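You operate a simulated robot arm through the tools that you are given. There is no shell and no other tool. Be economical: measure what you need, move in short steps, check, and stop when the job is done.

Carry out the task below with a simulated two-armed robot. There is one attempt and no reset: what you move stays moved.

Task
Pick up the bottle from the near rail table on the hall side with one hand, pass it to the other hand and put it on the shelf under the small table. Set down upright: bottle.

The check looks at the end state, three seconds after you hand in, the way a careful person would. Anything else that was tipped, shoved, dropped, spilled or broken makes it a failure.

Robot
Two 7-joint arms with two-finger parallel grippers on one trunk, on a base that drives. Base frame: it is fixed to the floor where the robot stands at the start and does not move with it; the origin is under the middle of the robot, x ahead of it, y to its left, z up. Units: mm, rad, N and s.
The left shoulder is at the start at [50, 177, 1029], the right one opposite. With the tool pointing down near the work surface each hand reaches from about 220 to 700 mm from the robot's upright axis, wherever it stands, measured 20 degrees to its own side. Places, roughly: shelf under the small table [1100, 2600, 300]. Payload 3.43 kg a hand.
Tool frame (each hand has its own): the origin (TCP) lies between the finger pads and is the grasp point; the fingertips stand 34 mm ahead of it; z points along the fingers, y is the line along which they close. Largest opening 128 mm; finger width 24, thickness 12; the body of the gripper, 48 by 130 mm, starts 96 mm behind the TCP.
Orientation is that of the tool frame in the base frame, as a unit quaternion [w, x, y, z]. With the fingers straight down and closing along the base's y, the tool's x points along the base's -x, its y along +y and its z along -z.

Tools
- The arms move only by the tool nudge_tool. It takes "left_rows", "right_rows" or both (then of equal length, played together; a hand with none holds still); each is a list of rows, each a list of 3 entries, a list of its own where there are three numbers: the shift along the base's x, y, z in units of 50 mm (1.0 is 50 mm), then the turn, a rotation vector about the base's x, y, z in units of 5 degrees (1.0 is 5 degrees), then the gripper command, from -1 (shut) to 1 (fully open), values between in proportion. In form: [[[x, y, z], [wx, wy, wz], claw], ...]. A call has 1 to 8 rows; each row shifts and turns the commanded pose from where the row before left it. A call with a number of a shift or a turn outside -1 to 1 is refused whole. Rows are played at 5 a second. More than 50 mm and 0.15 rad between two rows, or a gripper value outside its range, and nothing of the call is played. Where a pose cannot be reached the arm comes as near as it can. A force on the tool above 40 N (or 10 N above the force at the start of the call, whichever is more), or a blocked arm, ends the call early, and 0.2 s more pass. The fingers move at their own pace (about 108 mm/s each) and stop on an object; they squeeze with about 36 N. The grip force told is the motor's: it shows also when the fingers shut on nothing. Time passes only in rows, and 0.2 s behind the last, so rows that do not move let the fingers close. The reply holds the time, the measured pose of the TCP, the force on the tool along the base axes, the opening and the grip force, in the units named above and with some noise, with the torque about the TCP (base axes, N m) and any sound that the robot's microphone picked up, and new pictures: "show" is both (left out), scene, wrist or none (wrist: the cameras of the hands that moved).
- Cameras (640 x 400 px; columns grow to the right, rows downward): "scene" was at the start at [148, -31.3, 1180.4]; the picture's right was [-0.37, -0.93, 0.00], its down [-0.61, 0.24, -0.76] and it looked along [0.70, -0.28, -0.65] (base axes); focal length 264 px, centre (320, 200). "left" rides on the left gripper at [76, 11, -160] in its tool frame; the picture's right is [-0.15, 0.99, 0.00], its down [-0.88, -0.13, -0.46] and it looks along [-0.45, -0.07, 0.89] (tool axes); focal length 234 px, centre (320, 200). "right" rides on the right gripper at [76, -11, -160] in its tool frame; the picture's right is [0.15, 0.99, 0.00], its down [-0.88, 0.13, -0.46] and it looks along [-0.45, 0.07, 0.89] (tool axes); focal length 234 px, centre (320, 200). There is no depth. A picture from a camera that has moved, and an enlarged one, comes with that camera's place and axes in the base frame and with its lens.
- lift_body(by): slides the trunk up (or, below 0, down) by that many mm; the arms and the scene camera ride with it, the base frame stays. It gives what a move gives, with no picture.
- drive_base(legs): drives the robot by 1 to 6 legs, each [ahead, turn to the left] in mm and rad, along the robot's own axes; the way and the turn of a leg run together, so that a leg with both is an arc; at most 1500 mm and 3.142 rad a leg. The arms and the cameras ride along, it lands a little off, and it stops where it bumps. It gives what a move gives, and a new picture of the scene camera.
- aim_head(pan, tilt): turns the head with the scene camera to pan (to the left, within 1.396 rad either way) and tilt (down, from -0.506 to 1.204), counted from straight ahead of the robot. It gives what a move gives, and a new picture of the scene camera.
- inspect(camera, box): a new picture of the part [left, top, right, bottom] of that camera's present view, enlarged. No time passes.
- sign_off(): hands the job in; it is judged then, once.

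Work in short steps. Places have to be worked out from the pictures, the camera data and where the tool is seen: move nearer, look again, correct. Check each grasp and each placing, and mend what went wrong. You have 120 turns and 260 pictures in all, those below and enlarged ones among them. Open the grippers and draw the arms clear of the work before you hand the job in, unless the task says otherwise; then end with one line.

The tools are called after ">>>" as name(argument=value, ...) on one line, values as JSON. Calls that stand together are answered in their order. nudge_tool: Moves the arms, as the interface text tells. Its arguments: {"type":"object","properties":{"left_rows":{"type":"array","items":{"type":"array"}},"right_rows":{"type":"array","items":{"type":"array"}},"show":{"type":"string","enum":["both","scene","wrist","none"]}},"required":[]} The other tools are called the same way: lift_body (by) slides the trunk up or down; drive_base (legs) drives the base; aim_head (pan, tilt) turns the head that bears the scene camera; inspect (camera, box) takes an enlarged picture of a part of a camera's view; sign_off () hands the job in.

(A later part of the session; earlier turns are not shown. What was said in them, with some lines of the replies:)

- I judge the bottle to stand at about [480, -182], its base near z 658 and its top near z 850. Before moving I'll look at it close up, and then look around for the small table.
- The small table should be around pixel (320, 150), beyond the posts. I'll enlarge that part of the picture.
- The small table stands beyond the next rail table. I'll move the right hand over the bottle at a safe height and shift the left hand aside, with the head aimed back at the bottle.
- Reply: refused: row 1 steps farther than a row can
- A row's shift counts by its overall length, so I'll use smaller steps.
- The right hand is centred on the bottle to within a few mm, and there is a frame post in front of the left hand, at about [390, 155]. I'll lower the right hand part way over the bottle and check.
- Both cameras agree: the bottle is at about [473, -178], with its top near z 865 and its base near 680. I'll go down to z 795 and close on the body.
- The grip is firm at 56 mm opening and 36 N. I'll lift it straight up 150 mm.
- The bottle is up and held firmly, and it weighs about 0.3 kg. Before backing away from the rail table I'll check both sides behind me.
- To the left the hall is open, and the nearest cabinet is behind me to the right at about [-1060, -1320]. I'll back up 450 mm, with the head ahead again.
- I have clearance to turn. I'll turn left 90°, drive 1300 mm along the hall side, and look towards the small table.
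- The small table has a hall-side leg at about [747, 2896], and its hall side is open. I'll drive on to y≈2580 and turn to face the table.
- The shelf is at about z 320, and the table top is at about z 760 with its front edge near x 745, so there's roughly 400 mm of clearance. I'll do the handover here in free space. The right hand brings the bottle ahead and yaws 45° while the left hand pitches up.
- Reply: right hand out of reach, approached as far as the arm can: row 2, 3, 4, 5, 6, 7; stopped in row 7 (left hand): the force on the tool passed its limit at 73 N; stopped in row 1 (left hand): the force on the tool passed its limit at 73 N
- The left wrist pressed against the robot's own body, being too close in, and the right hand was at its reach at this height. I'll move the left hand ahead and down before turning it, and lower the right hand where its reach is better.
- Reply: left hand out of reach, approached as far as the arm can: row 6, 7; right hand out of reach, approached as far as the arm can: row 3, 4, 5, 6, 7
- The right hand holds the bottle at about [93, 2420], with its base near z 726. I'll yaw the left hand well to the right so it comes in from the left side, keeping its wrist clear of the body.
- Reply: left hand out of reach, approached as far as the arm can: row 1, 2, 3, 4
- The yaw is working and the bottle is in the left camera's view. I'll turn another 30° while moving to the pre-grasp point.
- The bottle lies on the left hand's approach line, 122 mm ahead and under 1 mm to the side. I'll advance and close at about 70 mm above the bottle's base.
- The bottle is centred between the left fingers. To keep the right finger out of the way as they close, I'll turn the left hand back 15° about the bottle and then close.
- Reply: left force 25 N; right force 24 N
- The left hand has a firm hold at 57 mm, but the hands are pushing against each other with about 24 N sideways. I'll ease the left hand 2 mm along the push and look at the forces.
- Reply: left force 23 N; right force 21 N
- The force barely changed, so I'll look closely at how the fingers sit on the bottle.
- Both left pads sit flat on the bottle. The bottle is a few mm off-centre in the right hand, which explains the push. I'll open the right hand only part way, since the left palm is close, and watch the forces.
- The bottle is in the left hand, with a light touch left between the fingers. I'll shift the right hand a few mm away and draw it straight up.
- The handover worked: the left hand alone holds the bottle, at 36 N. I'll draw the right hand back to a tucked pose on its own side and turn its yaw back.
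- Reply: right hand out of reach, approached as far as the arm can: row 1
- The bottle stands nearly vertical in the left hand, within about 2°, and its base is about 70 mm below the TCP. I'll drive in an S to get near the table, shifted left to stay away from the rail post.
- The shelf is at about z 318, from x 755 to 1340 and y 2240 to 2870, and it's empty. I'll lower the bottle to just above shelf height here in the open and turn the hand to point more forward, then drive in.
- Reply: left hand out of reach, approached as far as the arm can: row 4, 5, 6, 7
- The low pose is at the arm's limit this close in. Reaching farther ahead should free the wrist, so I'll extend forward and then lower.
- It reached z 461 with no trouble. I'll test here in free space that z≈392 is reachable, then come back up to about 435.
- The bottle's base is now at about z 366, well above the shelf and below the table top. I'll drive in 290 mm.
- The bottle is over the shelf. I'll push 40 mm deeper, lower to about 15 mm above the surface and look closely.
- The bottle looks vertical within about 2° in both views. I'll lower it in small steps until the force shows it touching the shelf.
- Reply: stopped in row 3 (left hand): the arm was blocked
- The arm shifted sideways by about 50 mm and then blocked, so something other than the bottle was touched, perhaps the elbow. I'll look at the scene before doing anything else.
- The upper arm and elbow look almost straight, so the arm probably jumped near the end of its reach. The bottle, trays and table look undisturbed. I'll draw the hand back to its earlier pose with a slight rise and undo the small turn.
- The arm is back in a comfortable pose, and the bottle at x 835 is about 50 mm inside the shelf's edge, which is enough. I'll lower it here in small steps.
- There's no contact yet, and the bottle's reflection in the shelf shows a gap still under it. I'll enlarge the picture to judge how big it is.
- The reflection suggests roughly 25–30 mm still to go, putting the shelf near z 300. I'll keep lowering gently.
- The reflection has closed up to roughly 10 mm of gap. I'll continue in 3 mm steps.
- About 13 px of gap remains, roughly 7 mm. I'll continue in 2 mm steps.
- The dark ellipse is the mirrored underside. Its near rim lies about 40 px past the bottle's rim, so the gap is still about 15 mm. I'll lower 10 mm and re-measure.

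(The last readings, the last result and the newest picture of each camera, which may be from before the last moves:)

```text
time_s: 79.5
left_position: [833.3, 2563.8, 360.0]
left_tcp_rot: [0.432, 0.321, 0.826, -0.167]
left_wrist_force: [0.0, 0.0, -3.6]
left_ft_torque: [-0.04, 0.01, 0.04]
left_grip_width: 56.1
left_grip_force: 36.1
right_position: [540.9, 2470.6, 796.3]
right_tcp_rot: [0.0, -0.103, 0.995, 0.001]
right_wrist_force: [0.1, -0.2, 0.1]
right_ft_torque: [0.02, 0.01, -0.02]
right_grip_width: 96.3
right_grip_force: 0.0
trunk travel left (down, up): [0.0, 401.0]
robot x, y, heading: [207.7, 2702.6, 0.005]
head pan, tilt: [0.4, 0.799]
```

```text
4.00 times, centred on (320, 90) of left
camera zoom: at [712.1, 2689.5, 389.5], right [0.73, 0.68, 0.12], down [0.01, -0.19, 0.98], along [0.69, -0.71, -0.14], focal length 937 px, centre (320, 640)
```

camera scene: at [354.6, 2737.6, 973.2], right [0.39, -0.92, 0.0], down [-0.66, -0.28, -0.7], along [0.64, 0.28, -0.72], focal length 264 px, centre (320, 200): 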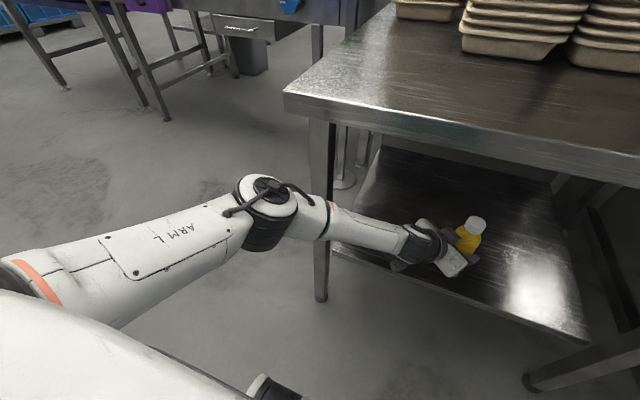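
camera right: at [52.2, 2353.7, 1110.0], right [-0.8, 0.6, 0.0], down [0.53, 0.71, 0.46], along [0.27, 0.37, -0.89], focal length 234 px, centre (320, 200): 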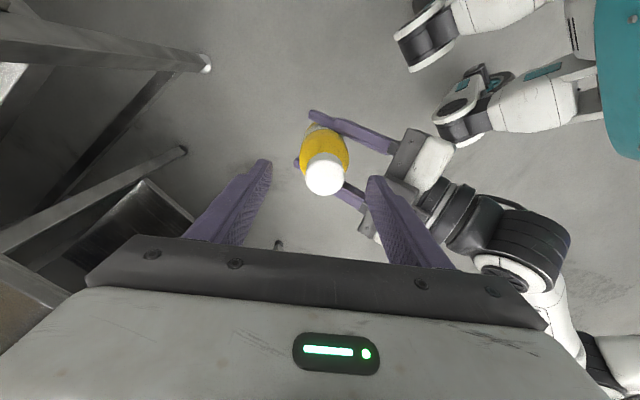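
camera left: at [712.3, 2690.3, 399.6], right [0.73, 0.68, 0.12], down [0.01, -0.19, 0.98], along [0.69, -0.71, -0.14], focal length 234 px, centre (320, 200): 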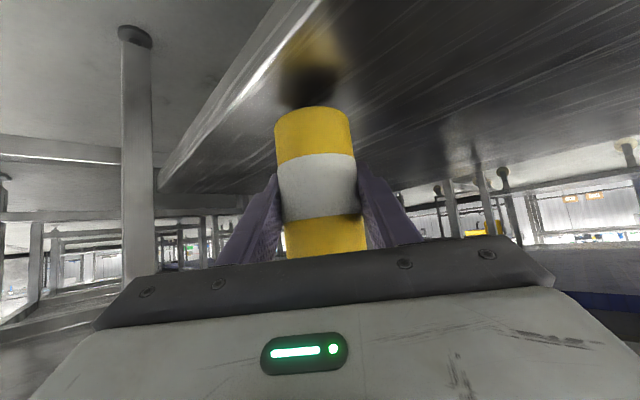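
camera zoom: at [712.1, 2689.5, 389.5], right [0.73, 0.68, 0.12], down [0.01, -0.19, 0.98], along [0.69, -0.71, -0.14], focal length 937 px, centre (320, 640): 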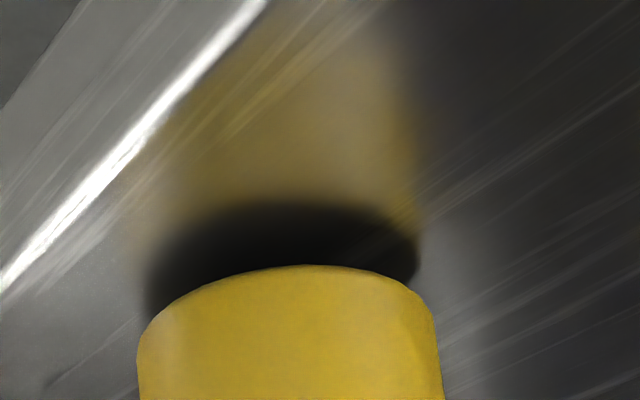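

The gap closed by 100 px over 10 mm, so about 6 mm is left. I'll make the final descent in 1–3 mm steps, watching the force.

>>> nudge_tool(left_rows=[[[0, 0, -0.05], [0, 0, 0], -1], [[0, 0, -0.03], [0, 0, 0], -1], [[0, 0, -0.02], [0, 0, 0], -1], [[0, 0, -0.02], [0, 0, 0], -1], [[0, 0, 0], [0, 0, 0], -1]], show="none")

>>> inspect(camera="left", box=[240, 40, 400, 140])

```text
time_s: 80.7
left_position: [832.9, 2563.5, 356.7]
left_tcp_rot: [0.432, 0.32, 0.826, -0.167]
left_wrist_force: [-0.5, 1.0, 4.9]
left_ft_torque: [0.02, 0.19, -0.05]
left_grip_width: 56.2
left_grip_force: 36.0
right_position: [540.9, 2470.7, 797.7]
right_tcp_rot: [0.002, -0.104, 0.995, 0.001]
right_wrist_force: [-0.3, -0.5, 0.2]
right_ft_torque: [0.0, -0.05, 0.0]
right_grip_width: 96.4
right_grip_force: 0.0
trunk travel left (down, up): [0.0, 401.0]
robot x, y, heading: [210.2, 2707.2, 0.01]
head pan, tilt: [0.4, 0.799]
```

```text
4.00 times, centred on (320, 90) of left
camera zoom: at [712.9, 2689.7, 384.6], right [0.73, 0.68, 0.12], down [0.01, -0.18, 0.98], along [0.69, -0.71, -0.14], focal length 937 px, centre (320, 640)
```

zoom: 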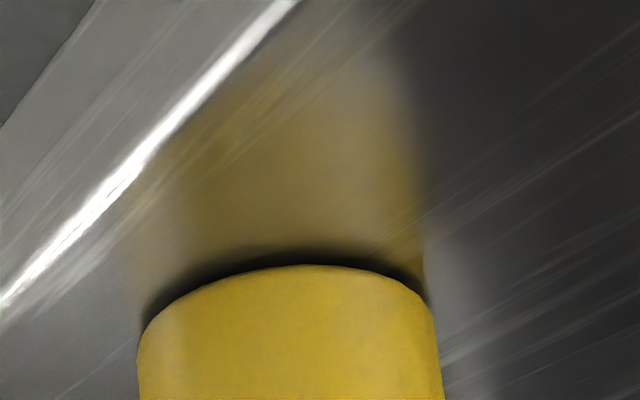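

The bottle has touched down, with about +8 N on the tool and the reflection gap almost closed. I'll open the left hand slightly and check that it stands.

>>> nudge_tool(left_rows=[[[0, 0, 0], [0, 0, 0], 0.0], [[0, 0, 0], [0, 0, 0], 0.2], [[0, 0, 0], [0, 0, 0], 0.35], [[0, 0, 0], [0, 0, 0], 0.35]])

```text
time_s: 81.7
left_position: [834.0, 2563.8, 354.1]
left_tcp_rot: [0.432, 0.32, 0.826, -0.166]
left_wrist_force: [-0.6, 0.7, 0.0]
left_ft_torque: [0.02, -0.02, -0.01]
left_grip_width: 86.4
left_grip_force: 0.0
right_position: [540.3, 2470.0, 796.7]
right_tcp_rot: [0.001, -0.104, 0.995, 0.002]
right_wrist_force: [-0.8, -0.1, 0.3]
right_ft_torque: [0.01, 0.0, -0.01]
right_grip_width: 96.0
right_grip_force: 0.0
trunk travel left (down, up): [0.0, 401.0]
robot x, y, heading: [211.1, 2709.5, 0.006]
head pan, tilt: [0.4, 0.799]
camera scene: at [354.4, 2737.6, 973.3], right [0.39, -0.92, 0.0], down [-0.66, -0.28, -0.7], along [0.64, 0.28, -0.72], focal length 264 px, centre (320, 200)
camera left: at [712.7, 2690.0, 383.8], right [0.73, 0.68, 0.12], down [0.01, -0.19, 0.98], along [0.69, -0.71, -0.14], focal length 234 px, centre (320, 200)
```

scene: 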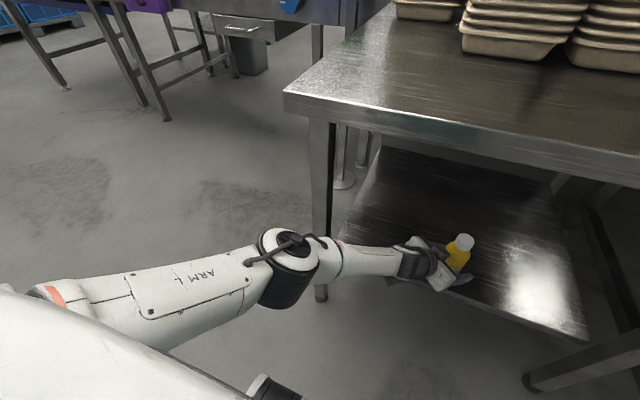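
left: 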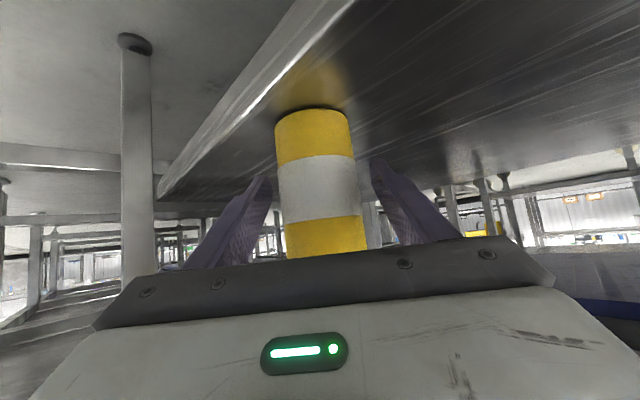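

The bottle stands on its own. I'll open wider and draw the hand back along its own axis, about 110 mm.

>>> nudge_tool(left_rows=[[[0, 0, 0], [0, 0, 0], 0.8], [[-0.24, 0.22, 0.228], [0, 0, 0], 0.8], [[-0.24, 0.22, 0.228], [0, 0, 0], 0.8], [[-0.24, 0.22, 0.228], [0, 0, 0], 0.8]])

```text
time_s: 82.7
left_position: [797.9, 2597.8, 388.7]
left_tcp_rot: [0.432, 0.321, 0.827, -0.166]
left_wrist_force: [-0.5, 0.5, -0.2]
left_ft_torque: [-0.01, -0.01, -0.01]
left_grip_width: 115.3
left_grip_force: 0.2
right_position: [540.7, 2470.6, 797.0]
right_tcp_rot: [0.002, -0.103, 0.995, 0.001]
right_wrist_force: [0.3, 0.9, -0.4]
right_ft_torque: [0.04, 0.04, 0.0]
right_grip_width: 96.0
right_grip_force: 0.1
trunk travel left (down, up): [0.0, 401.0]
robot x, y, heading: [211.1, 2703.0, 0.004]
head pan, tilt: [0.4, 0.799]
camera scene: at [354.4, 2737.6, 973.3], right [0.39, -0.92, 0.0], down [-0.66, -0.28, -0.7], along [0.64, 0.28, -0.72], focal length 264 px, centre (320, 200)
camera left: at [676.7, 2723.3, 418.7], right [0.73, 0.68, 0.12], down [0.01, -0.19, 0.98], along [0.69, -0.71, -0.14], focal length 234 px, centre (320, 200)
```

scene: 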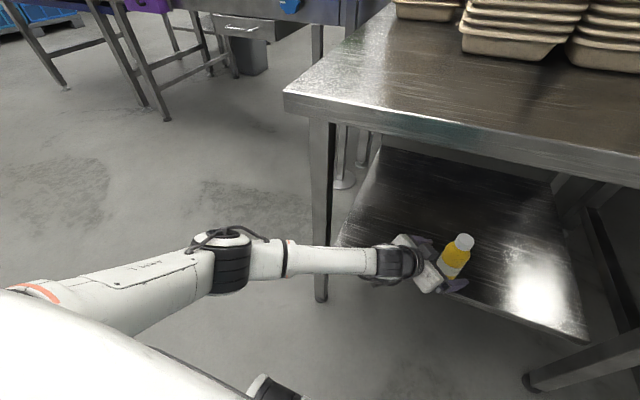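
left: 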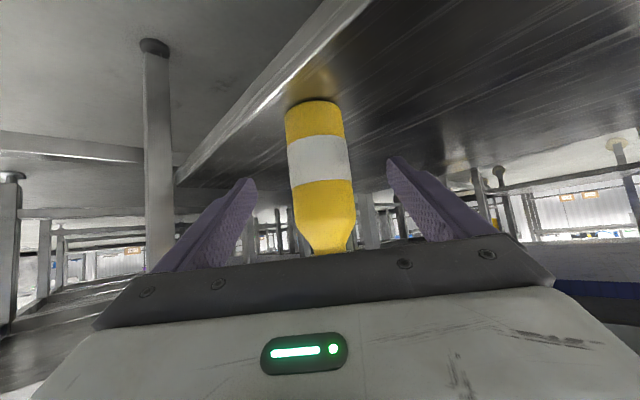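

The hand is coming away cleanly. I'll continue another 60 mm back.

>>> nudge_tool(left_rows=[[[-0.24, 0.22, 0.228], [0, 0, 0], 0.8], [[-0.24, 0.22, 0.228], [0, 0, 0], 0.8], [[-0.24, 0.22, 0.228], [0, 0, 0], 0.8]])

```text
time_s: 83.5
left_position: [761.3, 2630.9, 424.8]
left_tcp_rot: [0.432, 0.321, 0.826, -0.166]
left_wrist_force: [0.0, 0.2, -0.1]
left_ft_torque: [0.04, -0.02, 0.03]
left_grip_width: 115.2
left_grip_force: 0.1
right_position: [540.0, 2471.8, 797.4]
right_tcp_rot: [0.001, -0.104, 0.995, 0.002]
right_wrist_force: [0.3, 0.4, 0.5]
right_ft_torque: [-0.02, 0.0, -0.03]
right_grip_width: 95.9
right_grip_force: 0.1
trunk travel left (down, up): [0.0, 401.0]
robot x, y, heading: [210.9, 2704.3, 0.003]
head pan, tilt: [0.4, 0.799]
camera scene: at [354.4, 2737.6, 973.3], right [0.39, -0.92, 0.0], down [-0.66, -0.28, -0.7], along [0.64, 0.28, -0.72], focal length 264 px, centre (320, 200)
camera left: at [640.6, 2756.2, 453.0], right [0.73, 0.67, 0.12], down [0.01, -0.19, 0.98], along [0.69, -0.71, -0.14], focal length 234 px, centre (320, 200)
```

scene: 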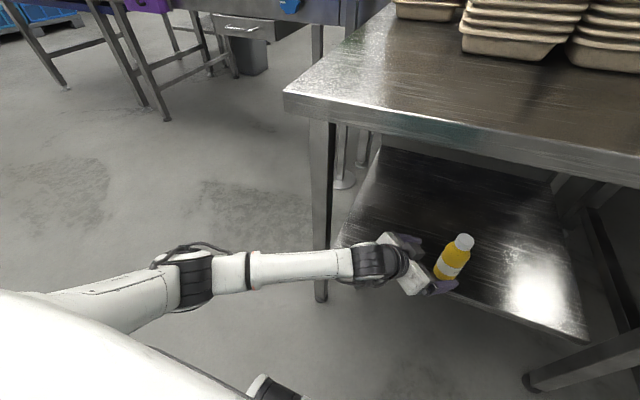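
left: 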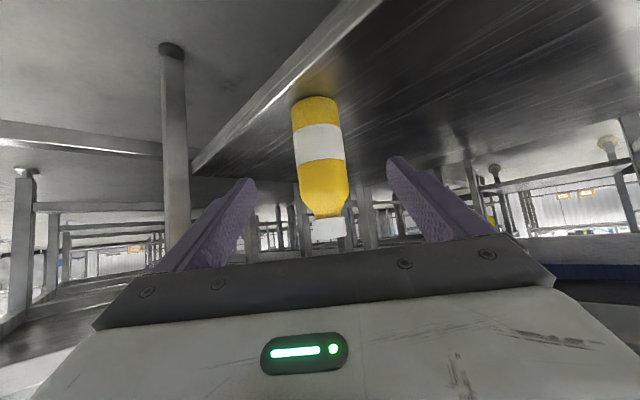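

The hand is clear of the bottle, and backing straight out moves every finger away from it. I'll drive back 400 mm and look at the bottle from the front.

>>> drive_base(legs=[[-400, 0]])

>>> aim_head(pan=-0.15, tilt=0.5)

>>> inspect(camera="scene", box=[200, 100, 440, 300])

```text
time_s: 86.0
left_position: [365.8, 2627.8, 423.3]
left_tcp_rot: [0.432, 0.319, 0.827, -0.166]
left_wrist_force: [0.0, -1.1, 0.4]
left_ft_torque: [0.02, 0.01, 0.0]
left_grip_width: 115.0
left_grip_force: 0.0
right_position: [144.2, 2469.0, 796.9]
right_tcp_rot: [0.001, -0.105, 0.994, 0.001]
right_wrist_force: [-0.4, 0.1, 0.5]
right_ft_torque: [-0.04, -0.02, 0.01]
right_grip_width: 96.0
right_grip_force: 0.0
trunk travel left (down, up): [0.0, 401.0]
robot x, y, heading: [-184.1, 2702.3, 0.007]
head pan, tilt: [0.4, 0.799]
camera scene: at [-43.1, 2735.0, 973.3], right [0.4, -0.92, 0.0], down [-0.66, -0.28, -0.7], along [0.64, 0.28, -0.72], focal length 264 px, centre (320, 200)
```

scene: 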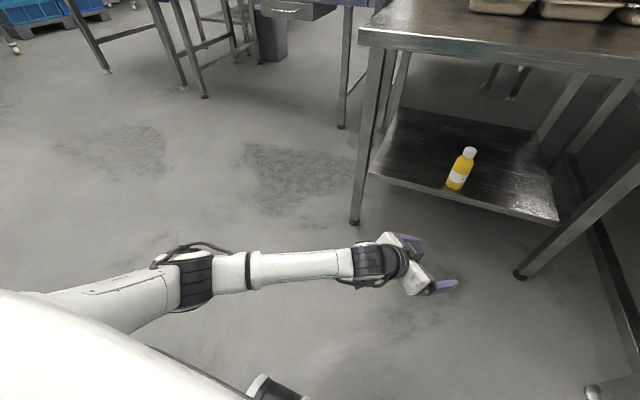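

```text
time_s: 87.0
left_position: [364.5, 2628.3, 423.3]
left_tcp_rot: [0.432, 0.32, 0.827, -0.166]
left_wrist_force: [-0.7, -0.2, -0.2]
left_ft_torque: [0.02, 0.0, 0.02]
left_grip_width: 115.0
left_grip_force: 0.0
right_position: [144.6, 2468.5, 797.5]
right_tcp_rot: [0.001, -0.106, 0.994, 0.002]
right_wrist_force: [0.8, -0.5, 0.6]
right_ft_torque: [0.01, 0.03, 0.05]
right_grip_width: 95.8
right_grip_force: 0.1
trunk travel left (down, up): [0.0, 401.0]
robot x, y, heading: [-187.4, 2701.9, 0.008]
head pan, tilt: [-0.15, 0.499]
camera scene: at [-27.0, 2690.2, 999.2], right [-0.14, -0.99, 0.0], down [-0.47, 0.07, -0.88], along [0.87, -0.12, -0.48], focal length 264 px, centre (320, 200)
```

scene: 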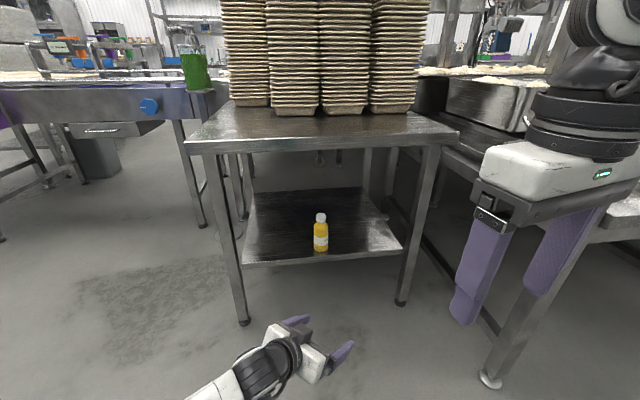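

```text
2.00 times, centred on (320, 200) of scene
camera zoom: at [-27.0, 2690.2, 999.2], right [-0.14, -0.99, 0.0], down [-0.47, 0.07, -0.88], along [0.87, -0.12, -0.48], focal length 529 px, centre (320, 200)
```

zoom: 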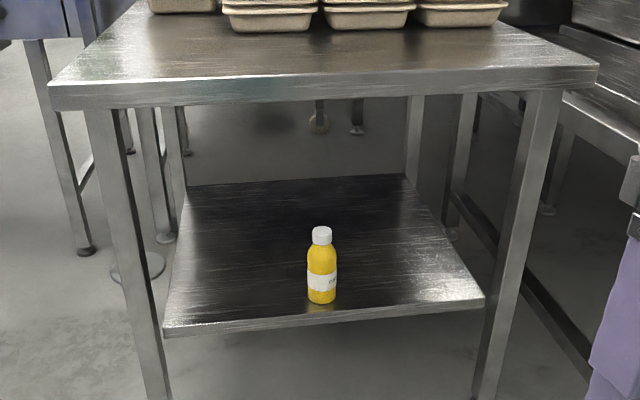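

The bottle stands upright on the shelf, both grippers are open and clear of the work, and nothing else looks disturbed. I'll hand the job in.

>>> sign_off()

```text
The job is handed in.
```

The right hand picked the bottle up from the near rail table and passed it to the left, which set it upright on the shelf under the small table, about 50 mm in from the front edge; nothing else looked disturbed.
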